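You operate a simulated robot arm through the tools that you are given. There is no shell and no other tool. Be economical: measure what you need, move in short steps, check, and stop when the job is done.

You run a simulated robot arm. Do the job below in one go: nothing can be reset, and whatever is moved stays where it is left.

JOB
Rinse the wide orange pot in cold water and stand it on the drainer.
Fine: blue tap lever, off again; wipe the soap scum off the long counter with the wetted green sponge; sponge back. What is to be rubbed or washed off counts as gone when no trace of it is left.
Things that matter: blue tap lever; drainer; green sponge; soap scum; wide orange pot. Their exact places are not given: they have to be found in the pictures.

Only the result counts: the job must be done as asked and must still hold three seconds after the hand-in. Knocking over, shifting, dropping, spilling or breaking anything else fails it.

ROBOT AND FRAMES
A 7-joint arm with a two-finger parallel gripper on a trunk, on a base that drives. Base frame: it is fixed to the floor where the robot stands at the start and does not move with it; the origin is under the middle of the robot, x ahead of it, y to its left, z up; the surface under the hand at the start is at about z = 0.91. Lengths are in m, angles in rad, forces in N, time in s.
With the tool pointing down near the work surface it reaches from about 0.32 to 0.78 m from the robot's upright axis, wherever it stands. Its first joint turns from -2.897 to 2.897 rad. Places, roughly: blue tap lever [0.8, -0.8, 1]; drainer [0.7, -0.2, 0.9]; soap scum [0.5, 0.1, 0.9]. Payload 3.91 kg.
Tool frame: the origin (TCP) lies between the finger pads and is the grasp point; the fingertips stand 0.03 m ahead of it; z points along the fingers, y is the line along which they close. The gripper opens to 0.11 m. The fingers are 0.02 m wide and 0.01 m thick; the gripper's body (0.048 by 0.112 m) begins 0.055 m behind the TCP.
Orientation is told as [roll, pitch, yaw] about the base's x, y, z axes, in that order, counted from this pose: with the fingers straight down and closing along the base's y, the tool's x points along the base's -x, its y along +y and its z along -z.

CONTROLS
- The arm moves only by the tool step_arm. Its argument "targets" is a list of rows, each a list of 7 numbers: the shift along the base's x, y, z in units of 40 mm (1.0 is 40 mm), then the turn, a rotation vector about the base's x, y, z in units of 8 degrees (1.0 is 8 degrees), then the finger opening in m, from 0 to 0.11. In form: [[dx, dy, dz, ax, ay, az, claw], ...]. A call has 1 to 8 rows; each row shifts and turns the commanded pose from where the row before left it. A call with a number of a shift or a turn outside -1 to 1 is refused whole. A row lasts 0.2 s, in which the tool goes at most 0.05 m and 0.15 rad; a call with a longer step from one row to the next is refused whole, and so is a gripper value outside its range. Where a pose cannot be reached the arm comes as near as it can. A force on the tool above 40 N (or 10 N above the force at the start of the call, whichever is more), or a blocked arm, ends the call early, and 0.2 s more pass. Each finger travels about 0.153 m/s and halts on what it meets, pressing with about 24 N; the grip force reading is that of the motor and also rises with nothing between the fingers. The clock runs only during rows and for 0.2 s after the last one: add rows that do not move to give the fingers time. It gives the time, the measured TCP pose, the force on the tool (base axes), the opening and the grip force at its end, in the units of the frame above (readings bear some noise), with the torque about the TCP (base axes, N m) and any sound that the robot's microphone picked up, and new pictures: "show" is both (left out), scene, wrist or none.
- Cameras (640 x 400 px; columns grow to the right, rows downward): "scene" is now at [0.0095, 0.1296, 1.5034]; the picture's right is [-0.17, -0.99, 0.00], its down [-0.67, 0.11, -0.73] and it looks along [0.72, -0.12, -0.68] (base axes); focal length 271 px, centre (320, 200). "wrist" rides on the gripper at [0.077, 0.007, -0.115] in the tool frame; the picture's right is [-0.09, 1.00, 0.00], its down [-0.80, -0.07, -0.59] and it looks along [-0.59, -0.05, 0.80] (tool axes); focal length 270 px, centre (320, 200).
- move_column(by): slides the trunk up (or, below 0, down) by that many m; the arm and the scene camera ride with it, the base frame stays. It gives what a move gives, with no picture.
- steer(legs): drives the robot by 1 to 6 legs, each [ahead, turn to the left] in m and rad, along the robot's own axes; the way and the turn of a leg run together, so that a leg with both is an arc; at most 1.5 m and 3.142 rad a leg. The arm and the cameras ride along, it lands a little off, and it stops where it bumps. It gives what a move gives, and a new picture of the scene camera.
- head_to(pan, tilt): turns the head with the scene camera to pan (to the left, within 2.705 rad either way) and tilt (down, from -0.506 to 1.204), counted from straight ahead of the robot. It gives what a move gives, and a new picture of the scene camera.
- locate(camera, pixels): for up to 12 pixels [column, row] of the newest picture of that camera ("zoom" is the newest enlarged one), the place [x, y, z] in the base frame of the surface seen there, good to about 0.002 m, but the place of the scene camera against the robot may be out by one fixed shift of up to 0.012 m in any direction. The clock stands still meanwhile.
- zoom(camera, box): a new picture of the part [left, top, right, bottom] of that camera's present view, enlarged. The clock stands still meanwhile.
- close_job(): hands the job in; it is judged then, once.

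Keep the steps short. Do not move on a guess: measure, check each grasp and each placing, and mend mistakes. In all there are 80 turns and 260 pictures (those below and enlarged ones count). Leave the gripper open and the arm clear of the work at the hand-in unless told otherwise, and finish with a single line.

The tools are called after "Call:" as name(argument=value, ...) on one line, values as JSON. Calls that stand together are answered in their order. step_arm: Moves the arm, as the interface text tells. Its arguments: {"type":"object","properties":{"targets":{"type":"array","items":{"type":"array","items":{"type":"number"}}},"show":{"type":"string","enum":["both","scene","wrist","none"]}},"required":["targets"]} The other tools are called the same way: move_column (by) slides the trunk up or down; steer (legs) drives the base; head_to (pan, tilt) turns the head that bears the scene camera; locate (camera, pixels) gives the place of the surface under pixels of a picture; zoom (camera, box) takes an enlarged picture of a part of a camera's view; close_job () hands the job in.

At the start:

```text
clock: 0.0
ee_pos: [0.4715, 0.0655, 1.1965]
tool_rot: [-0.001, -0.001, -0.001]
contact_force: [0.0, -1.1, -0.4]
torque: [0.03, 0.01, -0.03]
opening: 0.1097
finger_force: 0.1
trunk travel left (down, up): [-0.475, 0.135]
robot x, y, heading: [0.0003, 0.0007, 0.0]
head pan, tilt: [-0.168, 0.749]
```

scene: 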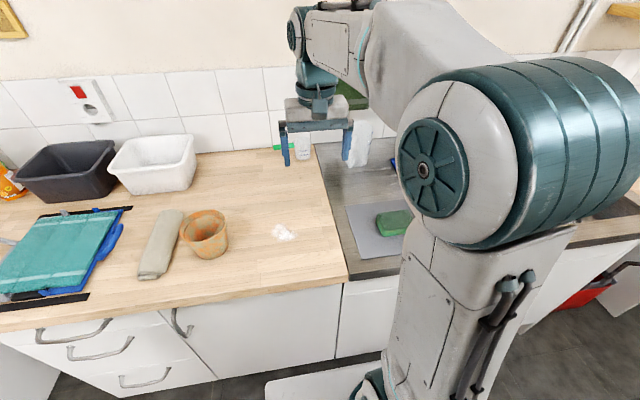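
wrist: 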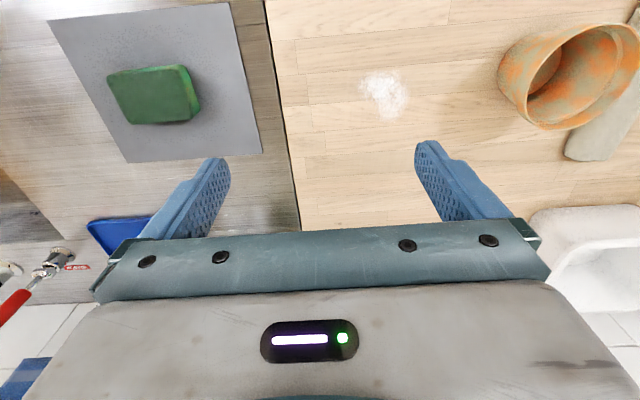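

I see the pot near (205,232), soap scum near (285,232) and the sponge near (392,222) on a grey mat. I turn the head right to find the sink, the tap levers and the drainer.

Call:
locate(camera="scene", pixels=[[205, 220], [205, 250], [284, 232], [274, 232], [296, 234], [392, 218], [188, 222], [227, 218], [160, 240]])

Call:
locate(camera="wrist", pixels=[[150, 95], [112, 75], [185, 68], [195, 112], [135, 122], [384, 92], [362, 80], [405, 100], [385, 118], [375, 72], [520, 70], [575, 70]])

Call:
head_to(pan=-0.85, tilt=0.7)

```text
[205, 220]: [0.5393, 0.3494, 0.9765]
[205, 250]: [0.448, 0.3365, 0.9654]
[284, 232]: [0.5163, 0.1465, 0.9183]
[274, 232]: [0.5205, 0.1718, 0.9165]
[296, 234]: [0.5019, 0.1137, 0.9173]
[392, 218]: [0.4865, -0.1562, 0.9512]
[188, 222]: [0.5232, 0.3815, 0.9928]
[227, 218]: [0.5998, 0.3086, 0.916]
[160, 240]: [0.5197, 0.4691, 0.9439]
```

```text
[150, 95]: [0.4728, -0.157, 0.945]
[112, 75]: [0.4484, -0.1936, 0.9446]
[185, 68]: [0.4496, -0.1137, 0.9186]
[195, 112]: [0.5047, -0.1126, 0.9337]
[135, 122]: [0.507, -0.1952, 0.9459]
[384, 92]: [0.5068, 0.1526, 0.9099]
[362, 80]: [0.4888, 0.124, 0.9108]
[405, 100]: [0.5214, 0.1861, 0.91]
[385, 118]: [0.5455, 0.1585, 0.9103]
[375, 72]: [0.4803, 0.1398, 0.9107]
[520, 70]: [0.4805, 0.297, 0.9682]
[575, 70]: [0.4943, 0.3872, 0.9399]
```

```text
clock: 1.1
ee_pos: [0.4716, 0.0656, 1.1964]
tool_rot: [0.0, 0.0, 0.001]
contact_force: [-0.1, -0.7, 0.0]
torque: [0.03, -0.01, 0.01]
opening: 0.11
finger_force: 0.0
trunk travel left (down, up): [-0.475, 0.135]
robot x, y, heading: [-0.0029, -0.002, 0.001]
head pan, tilt: [-0.85, 0.7]
```

scene: 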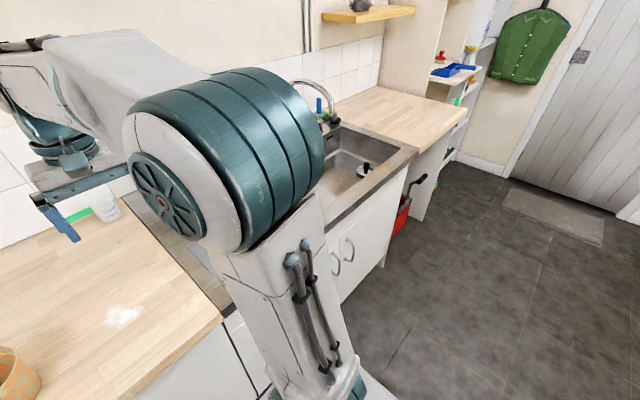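

The arm hides part of the sink side. I look further left for other pots first, then will drive right to see the sink.

Call:
head_to(pan=0.3, tilt=0.75)

Call:
move_column(by=0.1)

Call:
locate(camera="scene", pixels=[[320, 300], [320, 320], [320, 350], [400, 290]])

```text
clock: 2.4
ee_pos: [0.4706, 0.065, 1.1962]
tool_rot: [0.001, 0.0, 0.001]
contact_force: [1.2, 0.4, -0.6]
torque: [0.03, 0.02, 0.0]
opening: 0.1097
finger_force: 0.1
trunk travel left (down, up): [-0.475, 0.135]
robot x, y, heading: [0.0004, 0.0019, -0.0]
head pan, tilt: [0.3, 0.75]
```

scene: 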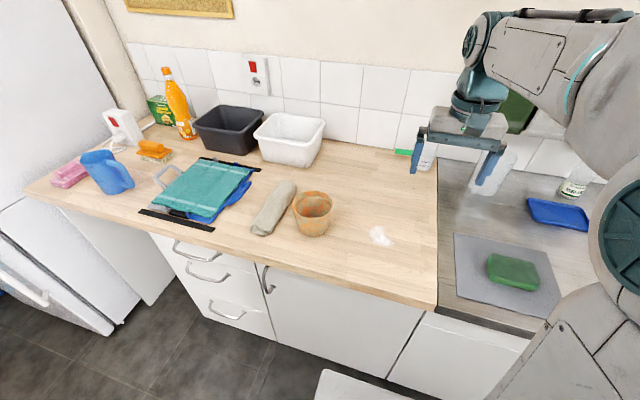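

```text
clock: 3.8
ee_pos: [0.4719, 0.0647, 1.2971]
tool_rot: [0.0, -0.001, -0.001]
contact_force: [-0.1, 0.4, -0.5]
torque: [0.0, -0.01, -0.03]
opening: 0.11
finger_force: 0.0
trunk travel left (down, up): [-0.575, 0.035]
robot x, y, heading: [-0.004, -0.0003, -0.003]
head pan, tilt: [0.3, 0.75]
```

```text
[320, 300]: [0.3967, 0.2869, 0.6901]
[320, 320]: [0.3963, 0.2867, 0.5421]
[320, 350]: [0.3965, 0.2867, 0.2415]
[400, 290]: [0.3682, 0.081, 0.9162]
```

Only one orange pot is present. I back off, turn right, drive about 0.5 m along the counter and turn back to face the sink.

Call:
steer(legs=[[-0.12, 0], [0, -1.571], [0.5, 0], [0, 1.571]])

Call:
head_to(pan=-0.1, tilt=0.7)

```text
clock: 15.2
ee_pos: [0.3612, -0.4173, 1.2969]
tool_rot: [-0.001, 0.0, 0.039]
contact_force: [0.9, 0.8, 0.4]
torque: [0.02, -0.01, -0.02]
opening: 0.1101
finger_force: 0.1
trunk travel left (down, up): [-0.575, 0.035]
robot x, y, heading: [-0.1063, -0.5009, 0.04]
head pan, tilt: [0.3, 0.75]
```

scene: 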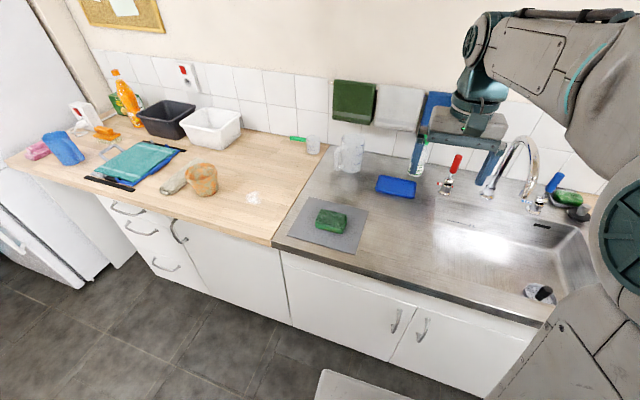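

```text
clock: 16.0
ee_pos: [0.3617, -0.4173, 1.296]
tool_rot: [-0.001, 0.0, 0.039]
contact_force: [-0.4, -0.1, 0.2]
torque: [0.0, -0.04, 0.0]
opening: 0.11
finger_force: 0.2
trunk travel left (down, up): [-0.575, 0.035]
robot x, y, heading: [-0.1068, -0.4977, 0.038]
head pan, tilt: [-0.099, 0.7]
```

scene: 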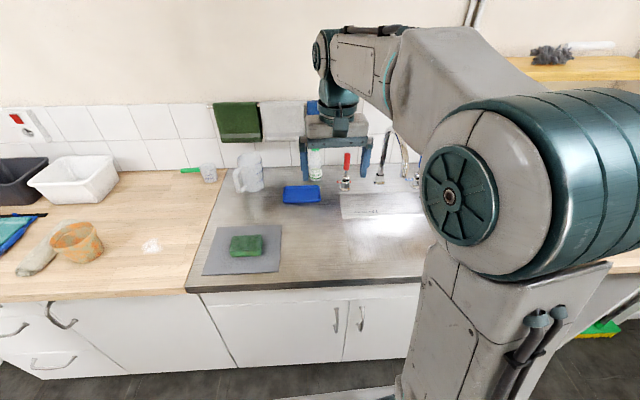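

Two green things appear: one on the grey mat and one behind the tap. I turn the head back left and inspect with zoom.

Call:
head_to(pan=0.15, tilt=0.6)

Call:
zoom(camera="scene", box=[240, 80, 600, 305])

```text
clock: 16.8
ee_pos: [0.3618, -0.4176, 1.2957]
tool_rot: [0.001, 0.0, 0.039]
contact_force: [-0.1, -0.1, 0.8]
torque: [0.05, -0.01, -0.03]
opening: 0.11
finger_force: 0.1
trunk travel left (down, up): [-0.575, 0.035]
robot x, y, heading: [-0.1068, -0.4996, 0.045]
head pan, tilt: [0.15, 0.6]
```

scene: 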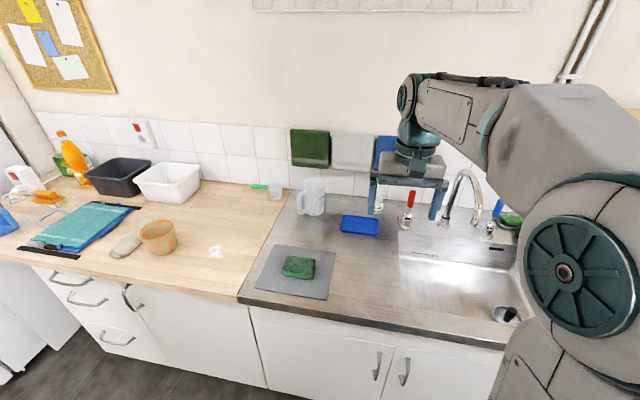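

```text
1.78 times, centred on (420, 192) of scene
```

zoom: 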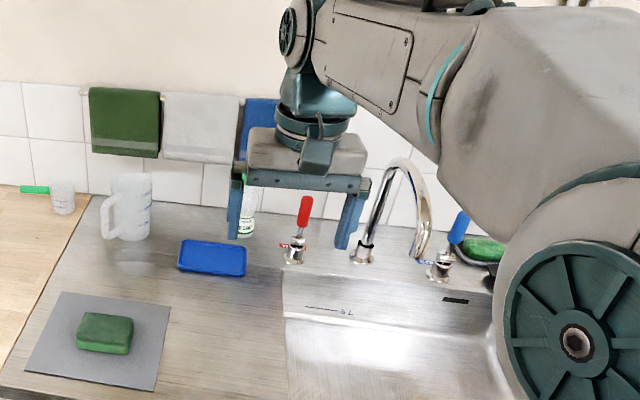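

I turn the head a bit more left so the right-hand green thing clears the arm, and zoom on both.

Call:
head_to(pan=0.35, tilt=0.7)

Call:
zoom(camera="scene", box=[440, 130, 640, 255])

Call:
zoom(camera="scene", box=[240, 100, 480, 250])

```text
clock: 17.5
ee_pos: [0.3616, -0.4184, 1.2964]
tool_rot: [0.001, 0.0, 0.038]
contact_force: [0.4, -0.1, 0.2]
torque: [-0.04, -0.01, -0.02]
opening: 0.1101
finger_force: 0.0
trunk travel left (down, up): [-0.575, 0.035]
robot x, y, heading: [-0.1038, -0.5004, 0.041]
head pan, tilt: [0.351, 0.7]
```

scene: 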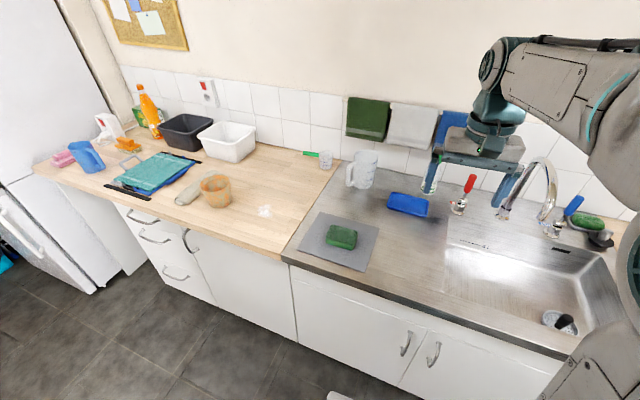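

```text
3.20 times, centred on (540, 192) of scene
```

zoom: 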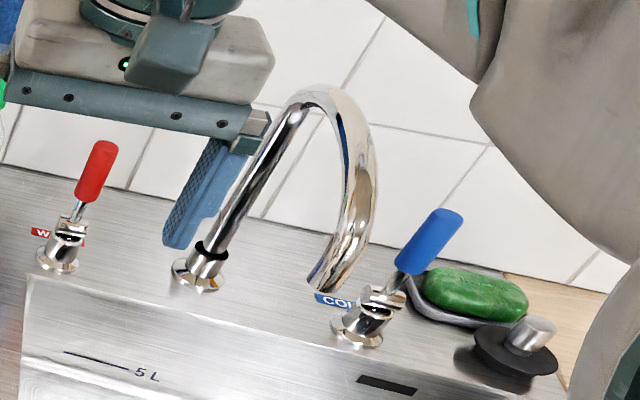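

```text
2.67 times, centred on (360, 175) of scene
```

zoom: 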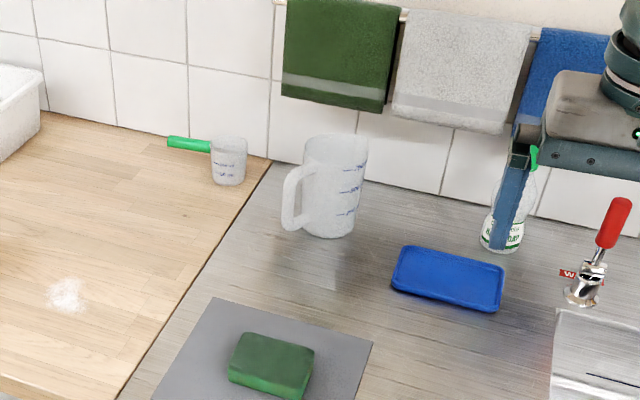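

The glossy right one is soap; the sponge is the block on the grey mat. Now I measure taps, spout, sink, steel drainer and the objects on it.

Call:
head_to(pan=0.35, tilt=0.72)

Call:
zoom(camera="scene", box=[440, 130, 640, 255])

Call:
locate(camera="zoom", pixels=[[448, 210], [430, 238], [410, 265], [372, 280], [360, 320], [325, 275], [365, 150], [320, 95], [200, 262], [105, 145], [60, 250], [490, 290]])

Call:
locate(camera="scene", pixels=[[355, 188], [365, 186], [395, 190], [425, 208], [388, 202], [345, 210], [380, 260], [420, 250], [447, 215], [440, 290], [530, 260], [560, 315]])

```text
clock: 18.1
ee_pos: [0.3608, -0.4185, 1.2969]
tool_rot: [0.0, -0.001, 0.04]
contact_force: [0.5, -0.5, 0.0]
torque: [-0.01, 0.01, 0.03]
opening: 0.11
finger_force: 0.0
trunk travel left (down, up): [-0.575, 0.035]
robot x, y, heading: [-0.1084, -0.5008, 0.04]
head pan, tilt: [0.351, 0.721]
```

scene: 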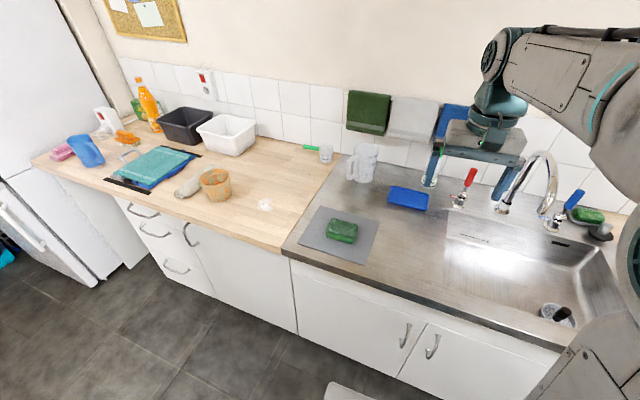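

```text
3.20 times, centred on (540, 192) of scene
```

zoom: 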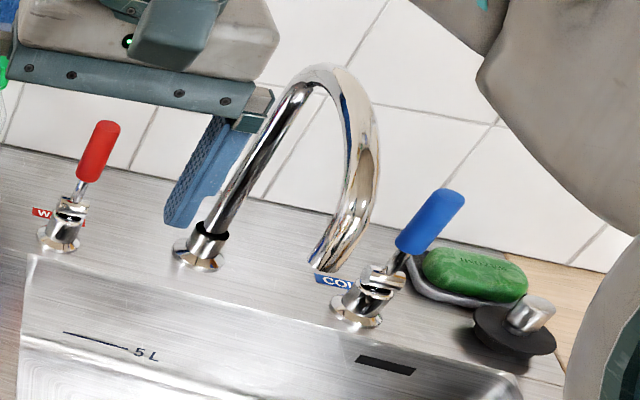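

```text
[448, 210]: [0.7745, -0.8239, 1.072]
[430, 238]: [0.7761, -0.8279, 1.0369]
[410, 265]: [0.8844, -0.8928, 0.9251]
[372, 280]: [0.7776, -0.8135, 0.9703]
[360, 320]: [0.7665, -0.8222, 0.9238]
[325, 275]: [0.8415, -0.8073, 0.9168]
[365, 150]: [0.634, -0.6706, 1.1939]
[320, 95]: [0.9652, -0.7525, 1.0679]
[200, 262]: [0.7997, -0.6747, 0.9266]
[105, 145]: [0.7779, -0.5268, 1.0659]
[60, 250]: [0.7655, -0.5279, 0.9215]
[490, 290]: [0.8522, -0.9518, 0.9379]
```

```text
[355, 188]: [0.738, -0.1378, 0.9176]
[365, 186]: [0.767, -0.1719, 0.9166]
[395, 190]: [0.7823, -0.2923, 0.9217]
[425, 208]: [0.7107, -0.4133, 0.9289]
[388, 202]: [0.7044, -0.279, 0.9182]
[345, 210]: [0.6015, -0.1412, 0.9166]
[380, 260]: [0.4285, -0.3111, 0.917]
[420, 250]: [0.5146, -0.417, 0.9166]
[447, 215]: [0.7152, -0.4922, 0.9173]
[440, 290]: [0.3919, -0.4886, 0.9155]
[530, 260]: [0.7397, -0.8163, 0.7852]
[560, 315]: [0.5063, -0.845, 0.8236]
```

The blue lever stands at about (0.775, -0.825) with its top near z 1.08. I check the spout mouth, base front edge and sink drain before moving in front of the tap.

Call:
locate(camera="scene", pixels=[[345, 388], [330, 396], [355, 398], [340, 205], [376, 230], [338, 264], [299, 246], [215, 175], [215, 196]])

Call:
locate(camera="zoom", pixels=[[315, 262], [325, 268], [335, 268], [345, 230], [365, 180], [330, 70], [300, 90]])

Call:
steer(legs=[[0, -1.611], [0.2, 0], [0, 1.571], [0.1, 0]])

```text
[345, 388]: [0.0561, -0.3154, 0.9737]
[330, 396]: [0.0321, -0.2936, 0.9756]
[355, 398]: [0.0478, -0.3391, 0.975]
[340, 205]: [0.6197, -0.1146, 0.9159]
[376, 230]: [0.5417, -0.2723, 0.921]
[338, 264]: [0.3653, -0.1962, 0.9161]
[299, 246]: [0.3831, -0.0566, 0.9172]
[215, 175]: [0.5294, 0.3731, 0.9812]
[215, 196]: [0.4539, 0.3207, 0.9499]
```

```text
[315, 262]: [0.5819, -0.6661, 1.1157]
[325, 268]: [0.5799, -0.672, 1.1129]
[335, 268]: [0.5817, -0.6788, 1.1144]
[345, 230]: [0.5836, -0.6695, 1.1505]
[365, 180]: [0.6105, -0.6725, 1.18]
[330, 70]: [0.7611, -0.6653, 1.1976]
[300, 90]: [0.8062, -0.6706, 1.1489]
```

```text
clock: 28.2
ee_pos: [0.4657, -0.657, 1.2961]
tool_rot: [0.002, 0.003, -0.034]
contact_force: [0.7, 0.3, 0.8]
torque: [0.0, 0.01, -0.03]
opening: 0.1102
finger_force: 0.2
trunk travel left (down, up): [-0.575, 0.035]
robot x, y, heading: [-0.0087, -0.707, -0.032]
head pan, tilt: [0.351, 0.721]
```

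scene: 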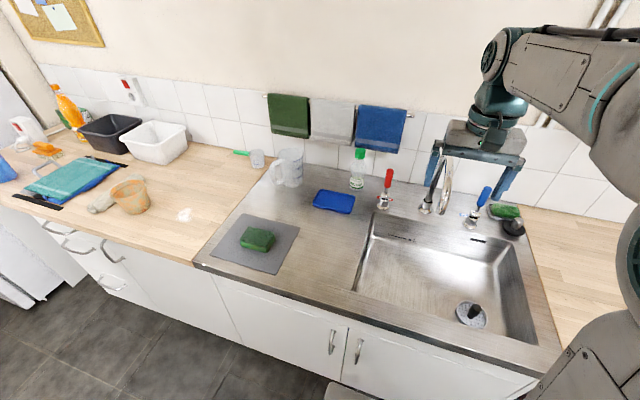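

I now see the sink well. I zoom on the taps and drain.

Call:
zoom(camera="scene", box=[410, 150, 570, 250])

Call:
locate(camera="zoom", pixels=[[310, 155], [300, 175], [285, 205], [270, 235], [255, 260], [240, 300], [380, 240], [420, 300]])

Call:
zoom(camera="scene", box=[380, 250, 540, 350])

Call:
step_arm(targets=[[0, 0, 0, 0, 0, 0, 0.0], [0, 0, 0, 0, 0, 0, 0.0], [0, 0, 0, 0, 0, 0, 0.0]], show="wrist")

```text
4.00 times, centred on (490, 200) of scene
```

zoom: 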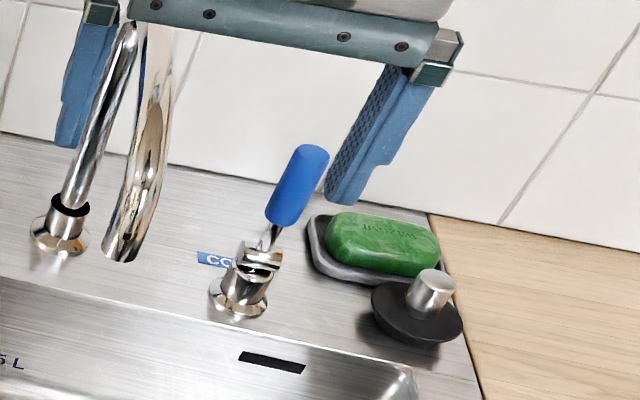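

```text
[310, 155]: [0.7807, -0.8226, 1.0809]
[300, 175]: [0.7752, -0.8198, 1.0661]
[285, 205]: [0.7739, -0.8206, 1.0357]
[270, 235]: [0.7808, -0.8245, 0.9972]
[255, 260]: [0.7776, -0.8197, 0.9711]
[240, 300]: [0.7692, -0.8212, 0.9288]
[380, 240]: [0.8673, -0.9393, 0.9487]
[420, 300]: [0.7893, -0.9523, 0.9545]
```

```text
4.00 times, centred on (460, 300) of scene
```

zoom: 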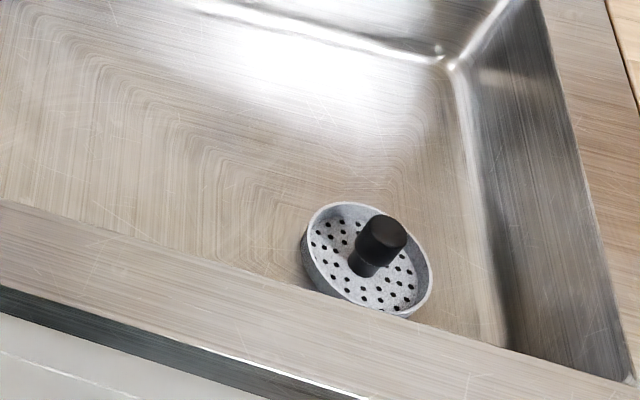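

```text
clock: 29.0
ee_pos: [0.4647, -0.6575, 1.2966]
tool_rot: [-0.001, -0.002, -0.034]
contact_force: [0.8, -0.1, 0.2]
torque: [0.02, 0.0, -0.01]
opening: 0.0
finger_force: 23.6
trunk travel left (down, up): [-0.575, 0.035]
robot x, y, heading: [-0.0095, -0.7087, -0.033]
head pan, tilt: [0.351, 0.721]
```

wrist: 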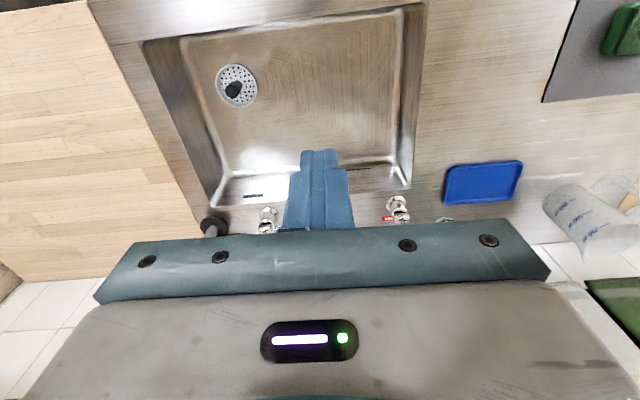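

The lever hinges on a fork; I plan to grip its top and try tilting it. I move sideways in front of it, tilt the tool forward 40° and open to 0.06.

Call:
step_arm(targets=[[0, -1, 0, 0, -1, 0, 0.06], [0, -1, 0, 0, -1, 0, 0.06], [0, -1, 0, 0, -1, 0, 0.06], [0, -1, 0, 0, -1, 0, 0.06], [0.5, -0.15, 0, 0, -1, 0.24, 0.06], [1, 0, 0, 0, 0, 0, 0.06]])

```text
clock: 30.4
ee_pos: [0.5258, -0.8227, 1.2954]
tool_rot: [0.024, -0.697, -0.005]
contact_force: [0.5, -0.1, -0.4]
torque: [-0.02, -0.02, -0.03]
opening: 0.0599
finger_force: 0.0
trunk travel left (down, up): [-0.575, 0.035]
robot x, y, heading: [-0.0083, -0.7095, -0.032]
head pan, tilt: [0.351, 0.721]
```

scene: 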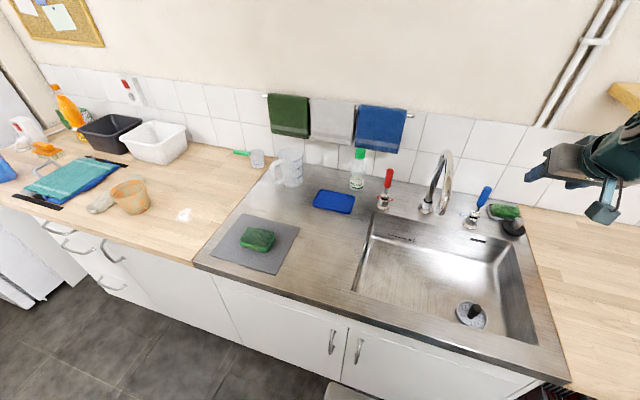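
wrist: 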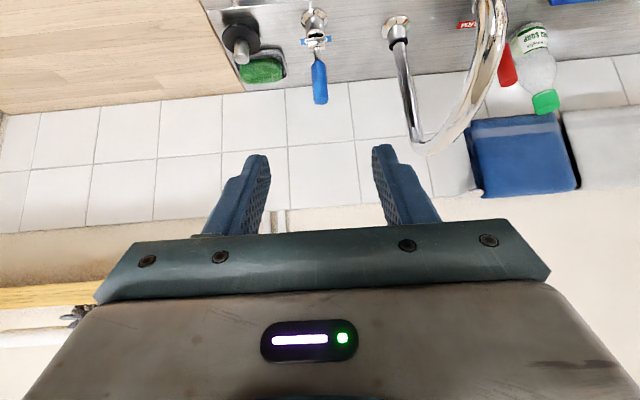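

The wrist view shows the lever between the fingers' line. I measure it with the wrist camera.

Call:
locate(camera="wrist", pixels=[[320, 98], [319, 80], [317, 62], [315, 40], [312, 18], [262, 70], [428, 148]])

Call:
zoom(camera="wrist", box=[240, 0, 400, 100])

```text
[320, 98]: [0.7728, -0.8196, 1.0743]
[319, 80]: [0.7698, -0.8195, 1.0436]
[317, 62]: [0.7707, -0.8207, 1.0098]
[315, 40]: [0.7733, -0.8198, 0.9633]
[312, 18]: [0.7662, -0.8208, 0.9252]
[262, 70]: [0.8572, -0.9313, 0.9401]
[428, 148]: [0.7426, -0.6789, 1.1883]
```

```text
4.00 times, centred on (320, 50) of wrist
```

zoom: 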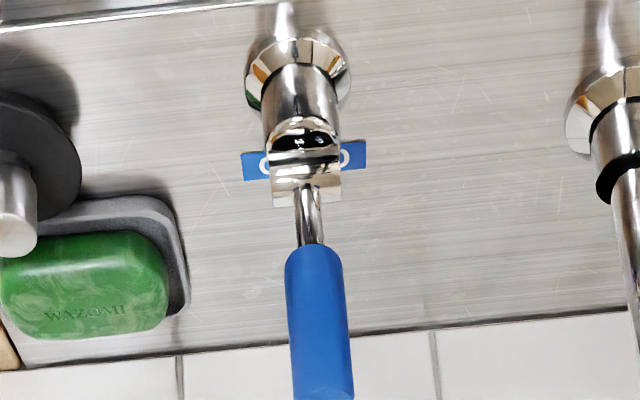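

Wrist-based lever position: x≈0.778, y≈-0.8196, z 1.0–1.078. I approach along the tilted tool axis to 0.1 m short.

Call:
step_arm(targets=[[0.775, 0.015, -0.625, 0, 0, 0, 0.06], [0.775, 0.015, -0.625, 0, 0, 0, 0.06], [0.775, 0.015, -0.625, 0, 0, 0, 0.06], [0.775, 0.015, -0.625, 0, 0, 0, 0.06], [0.775, 0.015, -0.625, 0, 0, 0, 0.06], [0.6, 0, -0.7, 0, 0, 0, 0.06], [0.4, 0, -0.5, 0, 0, 0, 0.06]])

```text
clock: 32.0
ee_pos: [0.7198, -0.8199, 1.1227]
tool_rot: [0.025, -0.699, -0.006]
contact_force: [-0.9, 0.1, -0.2]
torque: [0.03, -0.01, -0.01]
opening: 0.0601
finger_force: 0.0
trunk travel left (down, up): [-0.575, 0.035]
robot x, y, heading: [-0.0097, -0.7096, -0.029]
head pan, tilt: [0.351, 0.721]
```

scene: 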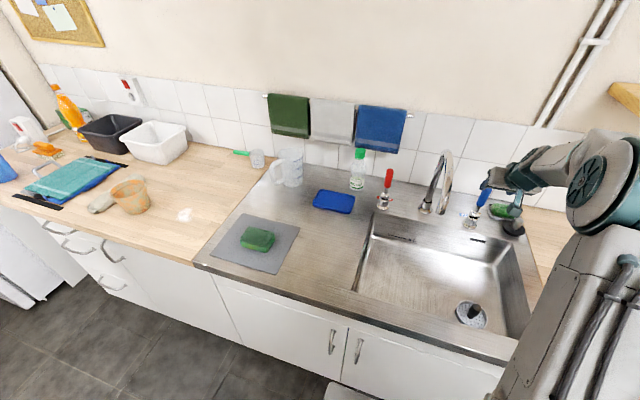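
wrist: 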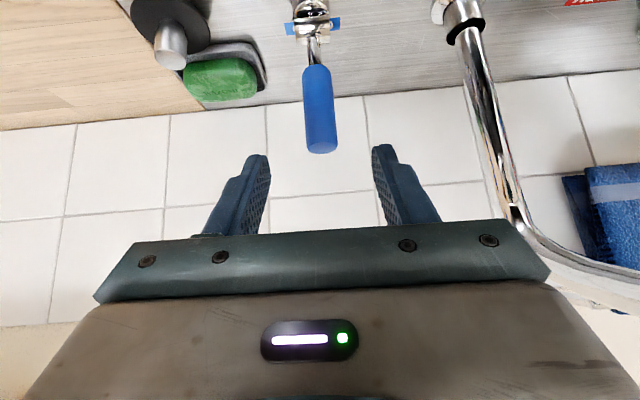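

Aligned. I advance 8 cm to put the lever between the pads, then close.

Call:
step_arm(targets=[[0.7, 0, -0.8, 0, 0, 0, 0.06], [0.7, 0, -0.8, 0, 0, 0, 0.06], [0, 0, 0, 0, 0, 0, 0.06], [0, 0, 0, 0, 0, 0, 0.0], [0, 0, 0, 0, 0, 0, 0.0], [0, 0, 0, 0, 0, 0, 0.0]])

```text
clock: 33.4
ee_pos: [0.7747, -0.8186, 1.0621]
tool_rot: [0.023, -0.698, -0.004]
contact_force: [-2.1, 8.8, 2.2]
torque: [-1.29, -0.13, 0.32]
opening: 0.0247
finger_force: 45.2
trunk travel left (down, up): [-0.575, 0.035]
robot x, y, heading: [-0.0127, -0.7033, -0.033]
head pan, tilt: [0.351, 0.721]
```

scene: 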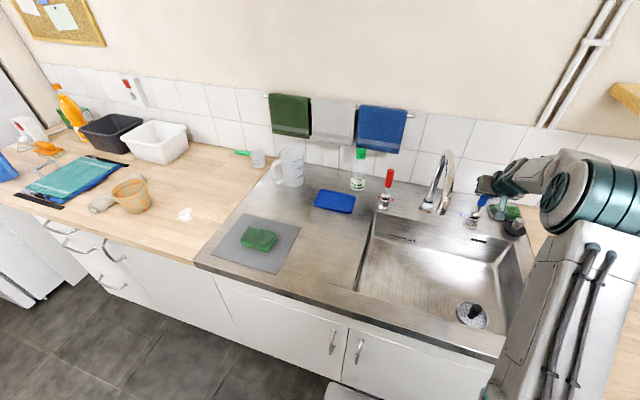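
wrist: 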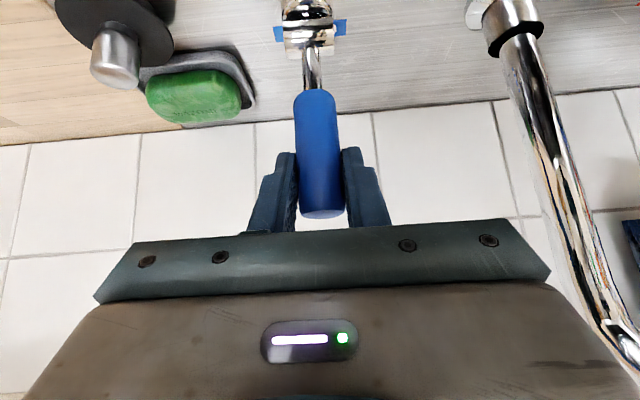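

Lever gripped (opening 0.025). I pull it gently toward the robot along the arc and watch force and sound.

Call:
step_arm(targets=[[-0.4, 0, 0, 0, 0, 0, 0.0], [-0.4, 0, -0.07, 0, 0, 0, 0.0], [-0.4, 0, -0.15, 0, 0, 0, 0.0]])

```text
clock: 34.2
ee_pos: [0.7286, -0.8193, 1.0511]
tool_rot: [0.022, -0.698, -0.006]
contact_force: [12.7, 8.2, 4.3]
torque: [-0.8, -1.31, -0.03]
opening: 0.0249
finger_force: 45.5
trunk travel left (down, up): [-0.575, 0.035]
robot x, y, heading: [-0.0109, -0.7091, -0.028]
head pan, tilt: [0.351, 0.721]
```

scene: 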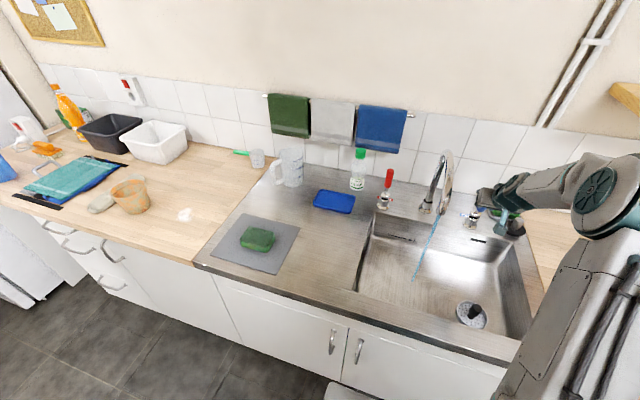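
wrist: 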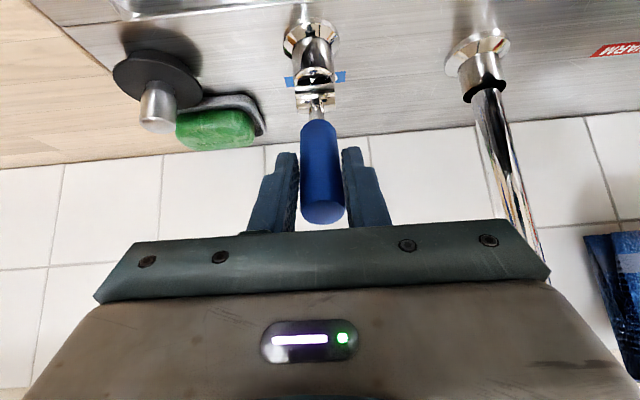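

Water is running from the spout. I release the lever and back off along the tool axis.

Call:
step_arm(targets=[[0, 0, 0, 0, 0, 0, 0.06], [0, 0, 0, 0, 0, 0, 0.06], [-0.6, 0, 0.7, 0, 0, 0, 0.06], [-0.6, 0, 0.7, 0, 0, 0, 0.06], [-0.6, 0, 0.7, 0, 0, 0, 0.06], [-0.6, 0, 0.7, 0, 0, 0, 0.06], [-0.6, 0, 0.7, 0, 0, 0, 0.06], [-0.6, 0, 0.7, 0, 0, 0, 0.06]])

Call:
zoom(camera="scene", box=[360, 140, 560, 340])

```text
clock: 36.0
ee_pos: [0.5807, -0.8186, 1.219]
tool_rot: [0.024, -0.698, -0.007]
contact_force: [0.5, 0.4, 0.0]
torque: [0.02, 0.03, -0.01]
opening: 0.0601
finger_force: 0.1
trunk travel left (down, up): [-0.575, 0.035]
robot x, y, heading: [-0.0064, -0.704, -0.036]
head pan, tilt: [0.351, 0.721]
```

scene: 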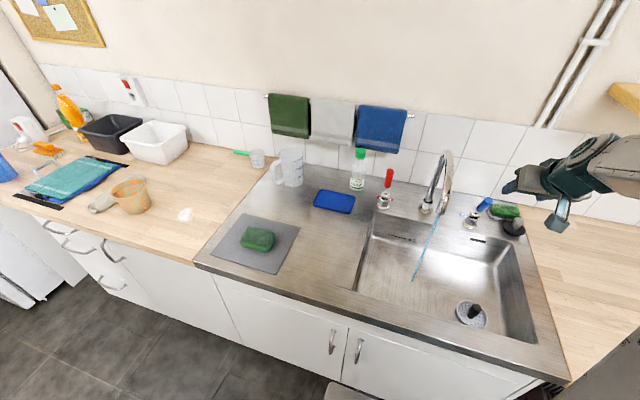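
wrist: 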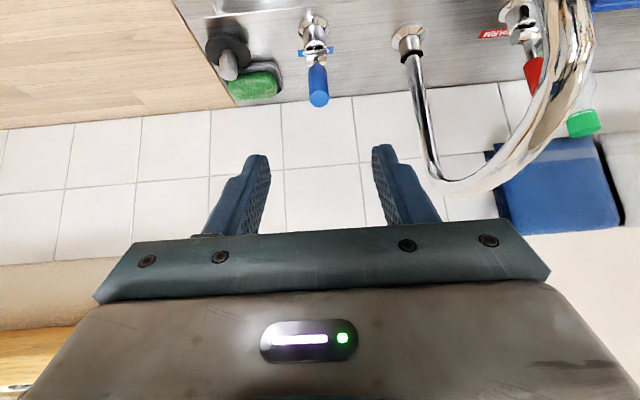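

```text
2.00 times, centred on (460, 240) of scene
```

zoom: 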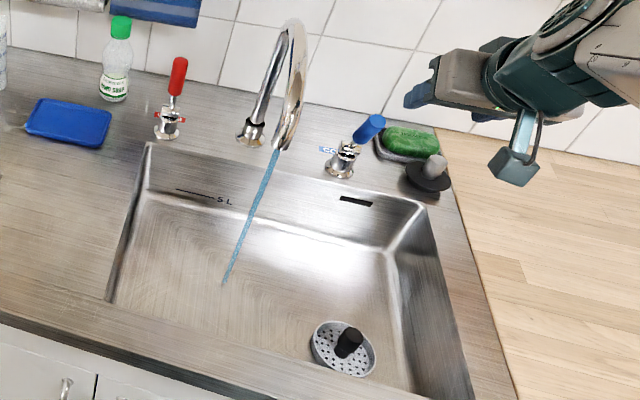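

The tap stays on. I straighten the tool and draw it back and up before driving left.

Call:
step_arm(targets=[[-0.8, 0.4, 0.6, 0, 1, 0, 0.06], [-0.8, 0.4, 0.6, 0, 1, 0, 0.06], [-0.8, 0.4, 0.6, 0, 1, 0, 0.06], [-0.8, 0.4, 0.5, 0, 1, 0, 0.06], [-0.8, 0.4, 0, 0, 1, 0, 0.06]], show="none")

Call:
locate(camera="zoom", pixels=[[226, 278], [250, 215], [272, 158], [200, 320], [125, 285]])

Call:
steer(legs=[[-0.12, 0], [0, 1.604], [0.48, 0], [0, -1.571], [0.12, 0]])

```text
clock: 37.2
ee_pos: [0.422, -0.7385, 1.3102]
tool_rot: [0.019, 0.001, -0.007]
contact_force: [0.5, 0.6, -0.7]
torque: [0.0, 0.01, -0.01]
opening: 0.0599
finger_force: 0.1
trunk travel left (down, up): [-0.575, 0.035]
robot x, y, heading: [-0.0109, -0.705, -0.032]
head pan, tilt: [0.351, 0.721]
```

```text
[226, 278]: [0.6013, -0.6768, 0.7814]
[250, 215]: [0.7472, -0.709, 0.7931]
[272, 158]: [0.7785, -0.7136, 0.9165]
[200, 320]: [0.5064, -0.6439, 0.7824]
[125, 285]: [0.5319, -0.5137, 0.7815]
```

```text
clock: 49.4
ee_pos: [0.4166, -0.238, 1.3091]
tool_rot: [0.019, 0.003, 0.051]
contact_force: [0.6, 0.2, 0.7]
torque: [-0.02, 0.02, 0.01]
opening: 0.0599
finger_force: 0.1
trunk travel left (down, up): [-0.575, 0.035]
robot x, y, heading: [-0.0207, -0.2299, 0.023]
head pan, tilt: [0.351, 0.721]
```

scene: 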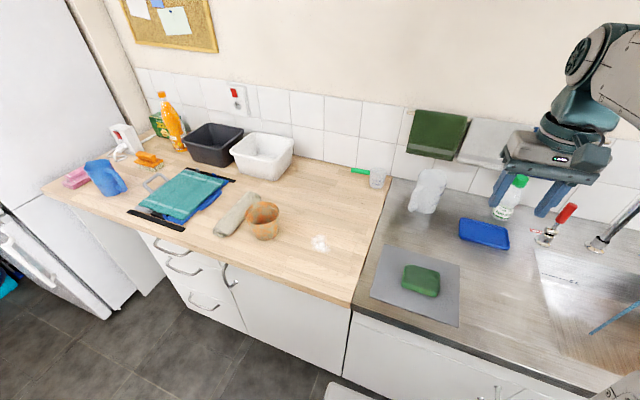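

Robot now at (-0.02,-0.23). I move above the sponge for a wrist-camera close-up.

Call:
step_arm(targets=[[0.1, 0.4, -0.85, 0, 0, -0.365, 0.11], [0.1, 0.4, -0.85, 0, 0, 0, 0.11], [0.1, 0.4, -0.85, 0, 0, 0, 0.11], [0.1, 0.4, -0.85, 0, 0, 0, 0.11], [0.1, 0.4, -0.85, -0.13, 0, 0, 0.11]], show="wrist")

```text
clock: 50.6
ee_pos: [0.4365, -0.1582, 1.1378]
tool_rot: [0.003, 0.0, 0.001]
contact_force: [0.0, 0.3, 0.1]
torque: [-0.01, -0.02, 0.0]
opening: 0.1101
finger_force: 0.2
trunk travel left (down, up): [-0.575, 0.035]
robot x, y, heading: [-0.0194, -0.2289, 0.028]
head pan, tilt: [0.351, 0.721]
```

wrist: 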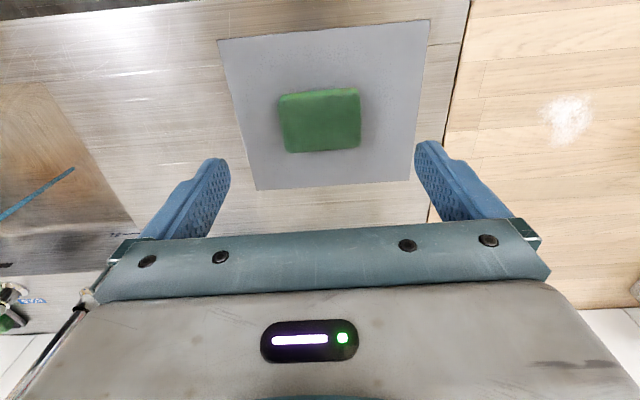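

Call:
locate(camera="wrist", pixels=[[284, 103], [358, 96], [290, 150], [359, 146], [320, 120], [226, 70], [250, 182], [420, 30], [412, 178], [250, 120], [570, 118], [573, 96]])

Call:
zoom(camera="wrist", box=[240, 60, 400, 160])

Call:
zoom(camera="wrist", box=[500, 70, 640, 160])

Call:
locate(camera="zoom", pixels=[[200, 130], [420, 120], [200, 230], [250, 340], [420, 210], [320, 220], [340, 350], [300, 110], [420, 300]])

```text
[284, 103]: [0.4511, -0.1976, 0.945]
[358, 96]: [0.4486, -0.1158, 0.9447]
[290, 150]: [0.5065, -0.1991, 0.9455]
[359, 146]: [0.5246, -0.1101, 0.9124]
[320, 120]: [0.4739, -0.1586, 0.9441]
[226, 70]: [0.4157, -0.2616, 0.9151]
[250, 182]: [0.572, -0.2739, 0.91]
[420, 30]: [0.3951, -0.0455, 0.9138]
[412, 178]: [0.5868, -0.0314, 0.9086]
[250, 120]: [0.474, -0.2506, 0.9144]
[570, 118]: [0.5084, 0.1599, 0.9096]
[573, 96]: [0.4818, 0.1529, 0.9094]
```

```text
4.00 times, centred on (320, 110) of wrist
```

zoom: 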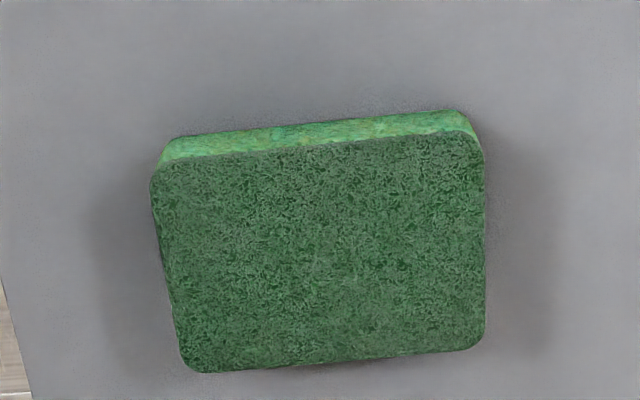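

```text
4.44 times, centred on (570, 115) of wrist
```

zoom: 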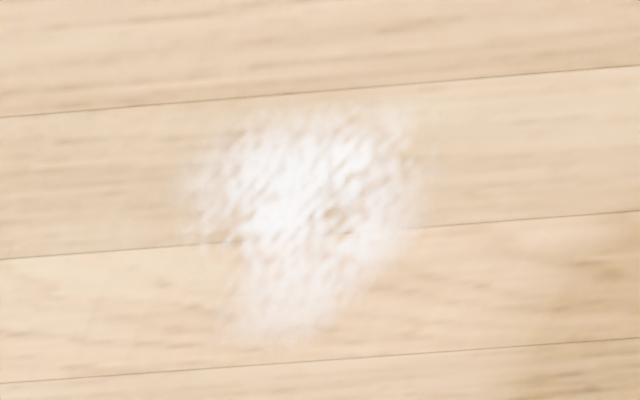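

```text
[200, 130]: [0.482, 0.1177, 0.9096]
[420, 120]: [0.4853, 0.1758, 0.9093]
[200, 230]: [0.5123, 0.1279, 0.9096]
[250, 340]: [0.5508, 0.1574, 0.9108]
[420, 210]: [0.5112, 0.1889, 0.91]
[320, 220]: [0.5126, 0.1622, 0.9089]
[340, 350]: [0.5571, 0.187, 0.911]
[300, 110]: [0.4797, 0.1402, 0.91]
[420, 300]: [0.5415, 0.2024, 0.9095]
```

Sponge: centre (0.479,-0.156), top z 0.945, mat z 0.912. I lower with fingers closing along y so fingertips stay ~1 cm above the mat, then grip.

Call:
step_arm(targets=[[1, 0.05, 0, 0, 0, 0, 0.11], [0.06, 0, -0.95, 0, 0, 0, 0.11], [0, 0, -0.95, 0, 0, 0, 0.11], [0, 0, -0.95, 0, 0, 0, 0.11], [0, 0, -0.95, 0, 0, 0, 0.11], [0, 0, -0.8, 0, 0, 0, 0.11], [0, 0, 0, 0, 0, 0, 0.11]], show="wrist")

Call:
step_arm(targets=[[0, 0, 0, 0, 0, 0, 0.05], [0, 0, 0, 0, 0, 0, 0.05], [0, 0, 0, 0, 0, 0, 0.05], [0, 0, 0, 0, 0, 0, 0.05]], show="both")

```text
clock: 52.2
ee_pos: [0.4785, -0.1542, 0.9544]
tool_rot: [0.001, 0.0, 0.0]
contact_force: [-0.3, -0.2, -0.3]
torque: [0.04, 0.0, 0.02]
opening: 0.1099
finger_force: 0.0
trunk travel left (down, up): [-0.575, 0.035]
robot x, y, heading: [-0.0193, -0.2308, 0.023]
head pan, tilt: [0.351, 0.721]
```

wrist: 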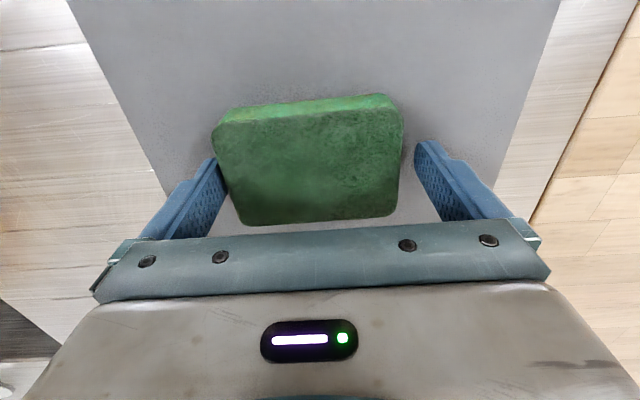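

```text
clock: 53.2
ee_pos: [0.48, -0.1539, 0.9535]
tool_rot: [0.004, 0.0, -0.001]
contact_force: [-0.5, 0.8, 0.5]
torque: [-0.01, 0.01, -0.02]
opening: 0.0931
finger_force: 23.9
trunk travel left (down, up): [-0.575, 0.035]
robot x, y, heading: [-0.0174, -0.2306, 0.024]
head pan, tilt: [0.351, 0.721]
```

scene: 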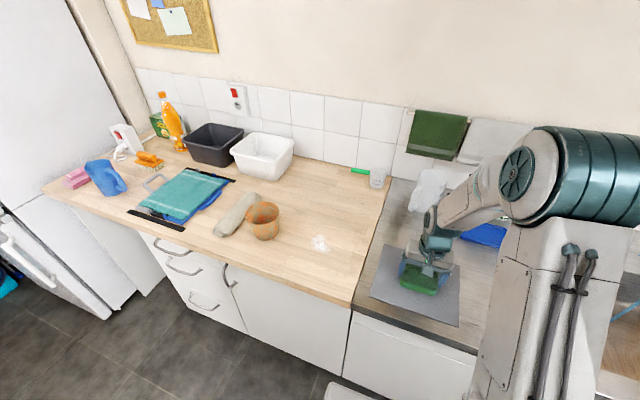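
wrist: 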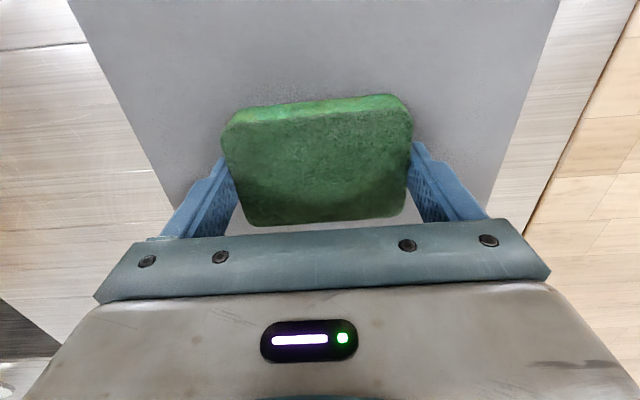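

Sponge held (opening 0.093). I lift it and carry it toward the front of the stream.

Call:
step_arm(targets=[[0, 0, 1, 0, 0, 0, 0.05], [0, 0, 1, 0, 0, 0, 0.05], [0, 0, 1, 0, 0, 0, 0.05], [-0.1, -1, 0, 0, 0, 0, 0.05], [-0.1, -1, 0, 0, 0, 0, 0.05], [-0.1, -1, 0, 0, 0, 0, 0.05], [-0.1, -1, 0, 0, 0, 0, 0.05], [-0.1, -1, 0, 0, 0, 0, 0.05]], show="wrist")

Call:
head_to(pan=-0.3, tilt=0.72)

```text
clock: 55.0
ee_pos: [0.458, -0.3574, 1.075]
tool_rot: [0.001, 0.002, 0.0]
contact_force: [0.2, 0.2, -0.7]
torque: [0.0, 0.02, -0.03]
opening: 0.0932
finger_force: 23.7
trunk travel left (down, up): [-0.575, 0.035]
robot x, y, heading: [-0.0142, -0.229, 0.023]
head pan, tilt: [0.351, 0.721]
```

wrist: 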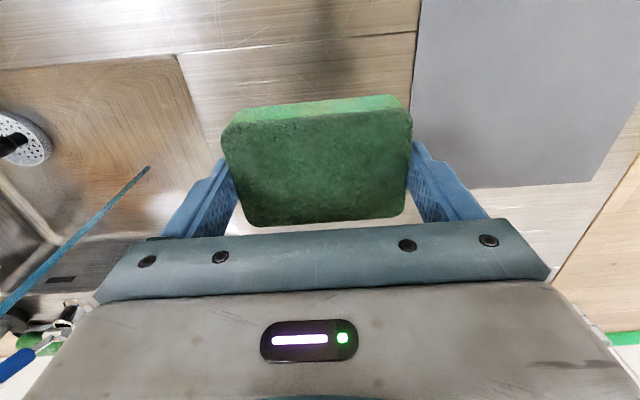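

```text
clock: 56.1
ee_pos: [0.4573, -0.3544, 1.0756]
tool_rot: [0.002, 0.002, 0.0]
contact_force: [-0.1, 0.2, 0.6]
torque: [0.01, 0.02, -0.02]
opening: 0.0932
finger_force: 24.0
trunk travel left (down, up): [-0.575, 0.035]
robot x, y, heading: [-0.0163, -0.2323, 0.028]
head pan, tilt: [-0.3, 0.721]
```

scene: 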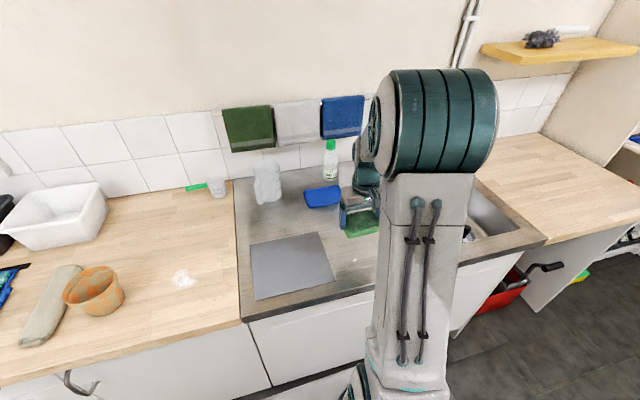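

The arm blocks the scene view; I'll rely on the wrist camera. I continue to y=-0.672 in front of the stream while tilting the tool forward.

Call:
step_arm(targets=[[-0.1, -1, 0, 0, -1, 0, 0.05], [-0.1, -1, 0, 0, -1, 0, 0.05], [-0.1, -1, 0, 0, -1, 0, 0.05], [-0.1, -1, 0, 0, -1, 0, 0.05], [0, -1, -0.2, 0, -1, 0, 0.05], [0, -1, -0.4, 0, -1, 0, 0.05], [0, -1, -0.5, 0, -1, 0, 0.05], [0, -0.9, -0.5, 0, 0, 0, 0.05]])

```text
clock: 57.9
ee_pos: [0.4417, -0.6708, 1.0104]
tool_rot: [0.002, -0.976, 0.0]
contact_force: [0.3, -1.0, 0.1]
torque: [0.02, -0.03, 0.03]
opening: 0.0934
finger_force: 23.5
trunk travel left (down, up): [-0.575, 0.035]
robot x, y, heading: [-0.0158, -0.2352, 0.028]
head pan, tilt: [-0.3, 0.721]
```

scene: 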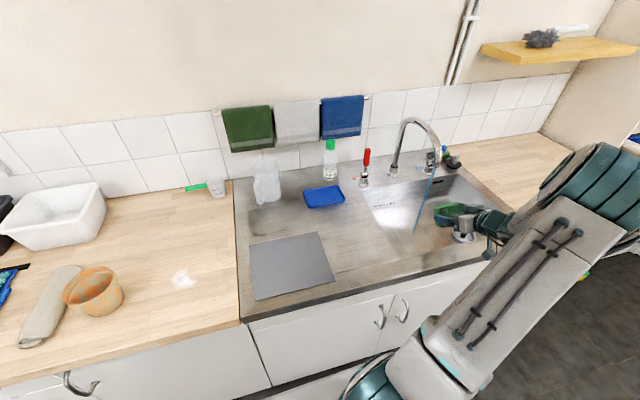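
wrist: 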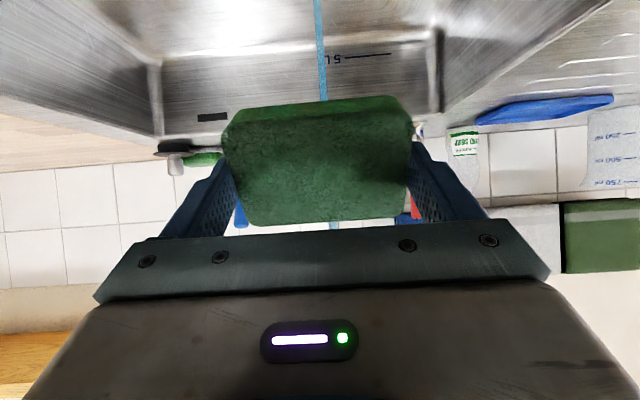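

The stream (column 320) is right ahead of the sponge. I advance 13 cm into it and dwell with small moves.

Call:
step_arm(targets=[[0.8, 0, 0, 0, 0, 0, 0.05], [0.8, 0, 0, 0, 0, 0, 0.05], [0.8, 0, 0, 0, 0, 0, 0.05], [0.8, 0, 0, 0, 0, 0, 0.05], [0, 0, 0, 0, 0, 0, 0.05], [0, 0, 0, 0, 0, 0, 0.05]])

Call:
zoom(camera="scene", box=[360, 100, 520, 260])

```text
clock: 59.3
ee_pos: [0.5693, -0.6706, 1.0129]
tool_rot: [0.001, -0.975, 0.0]
contact_force: [0.1, 0.1, -0.7]
torque: [-0.01, 0.02, 0.0]
opening: 0.0935
finger_force: 24.0
trunk travel left (down, up): [-0.575, 0.035]
robot x, y, heading: [-0.0177, -0.231, 0.024]
head pan, tilt: [-0.3, 0.721]
```

scene: 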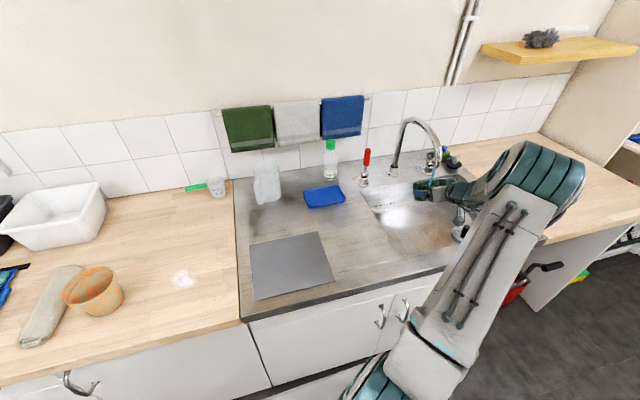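
wrist: 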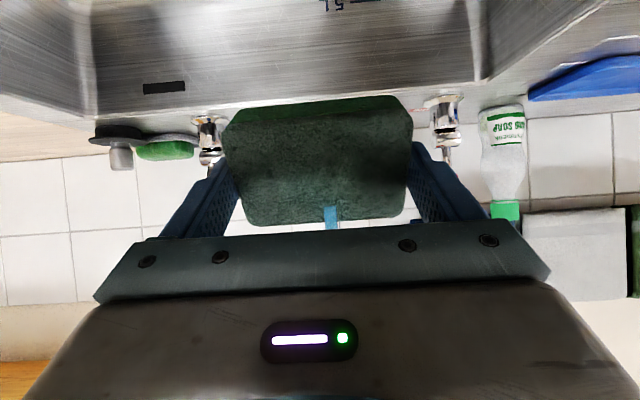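

```text
2.50 times, centred on (440, 180) of scene
```

zoom: 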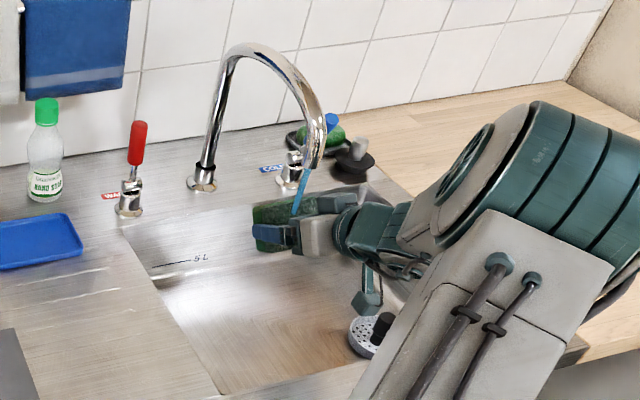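

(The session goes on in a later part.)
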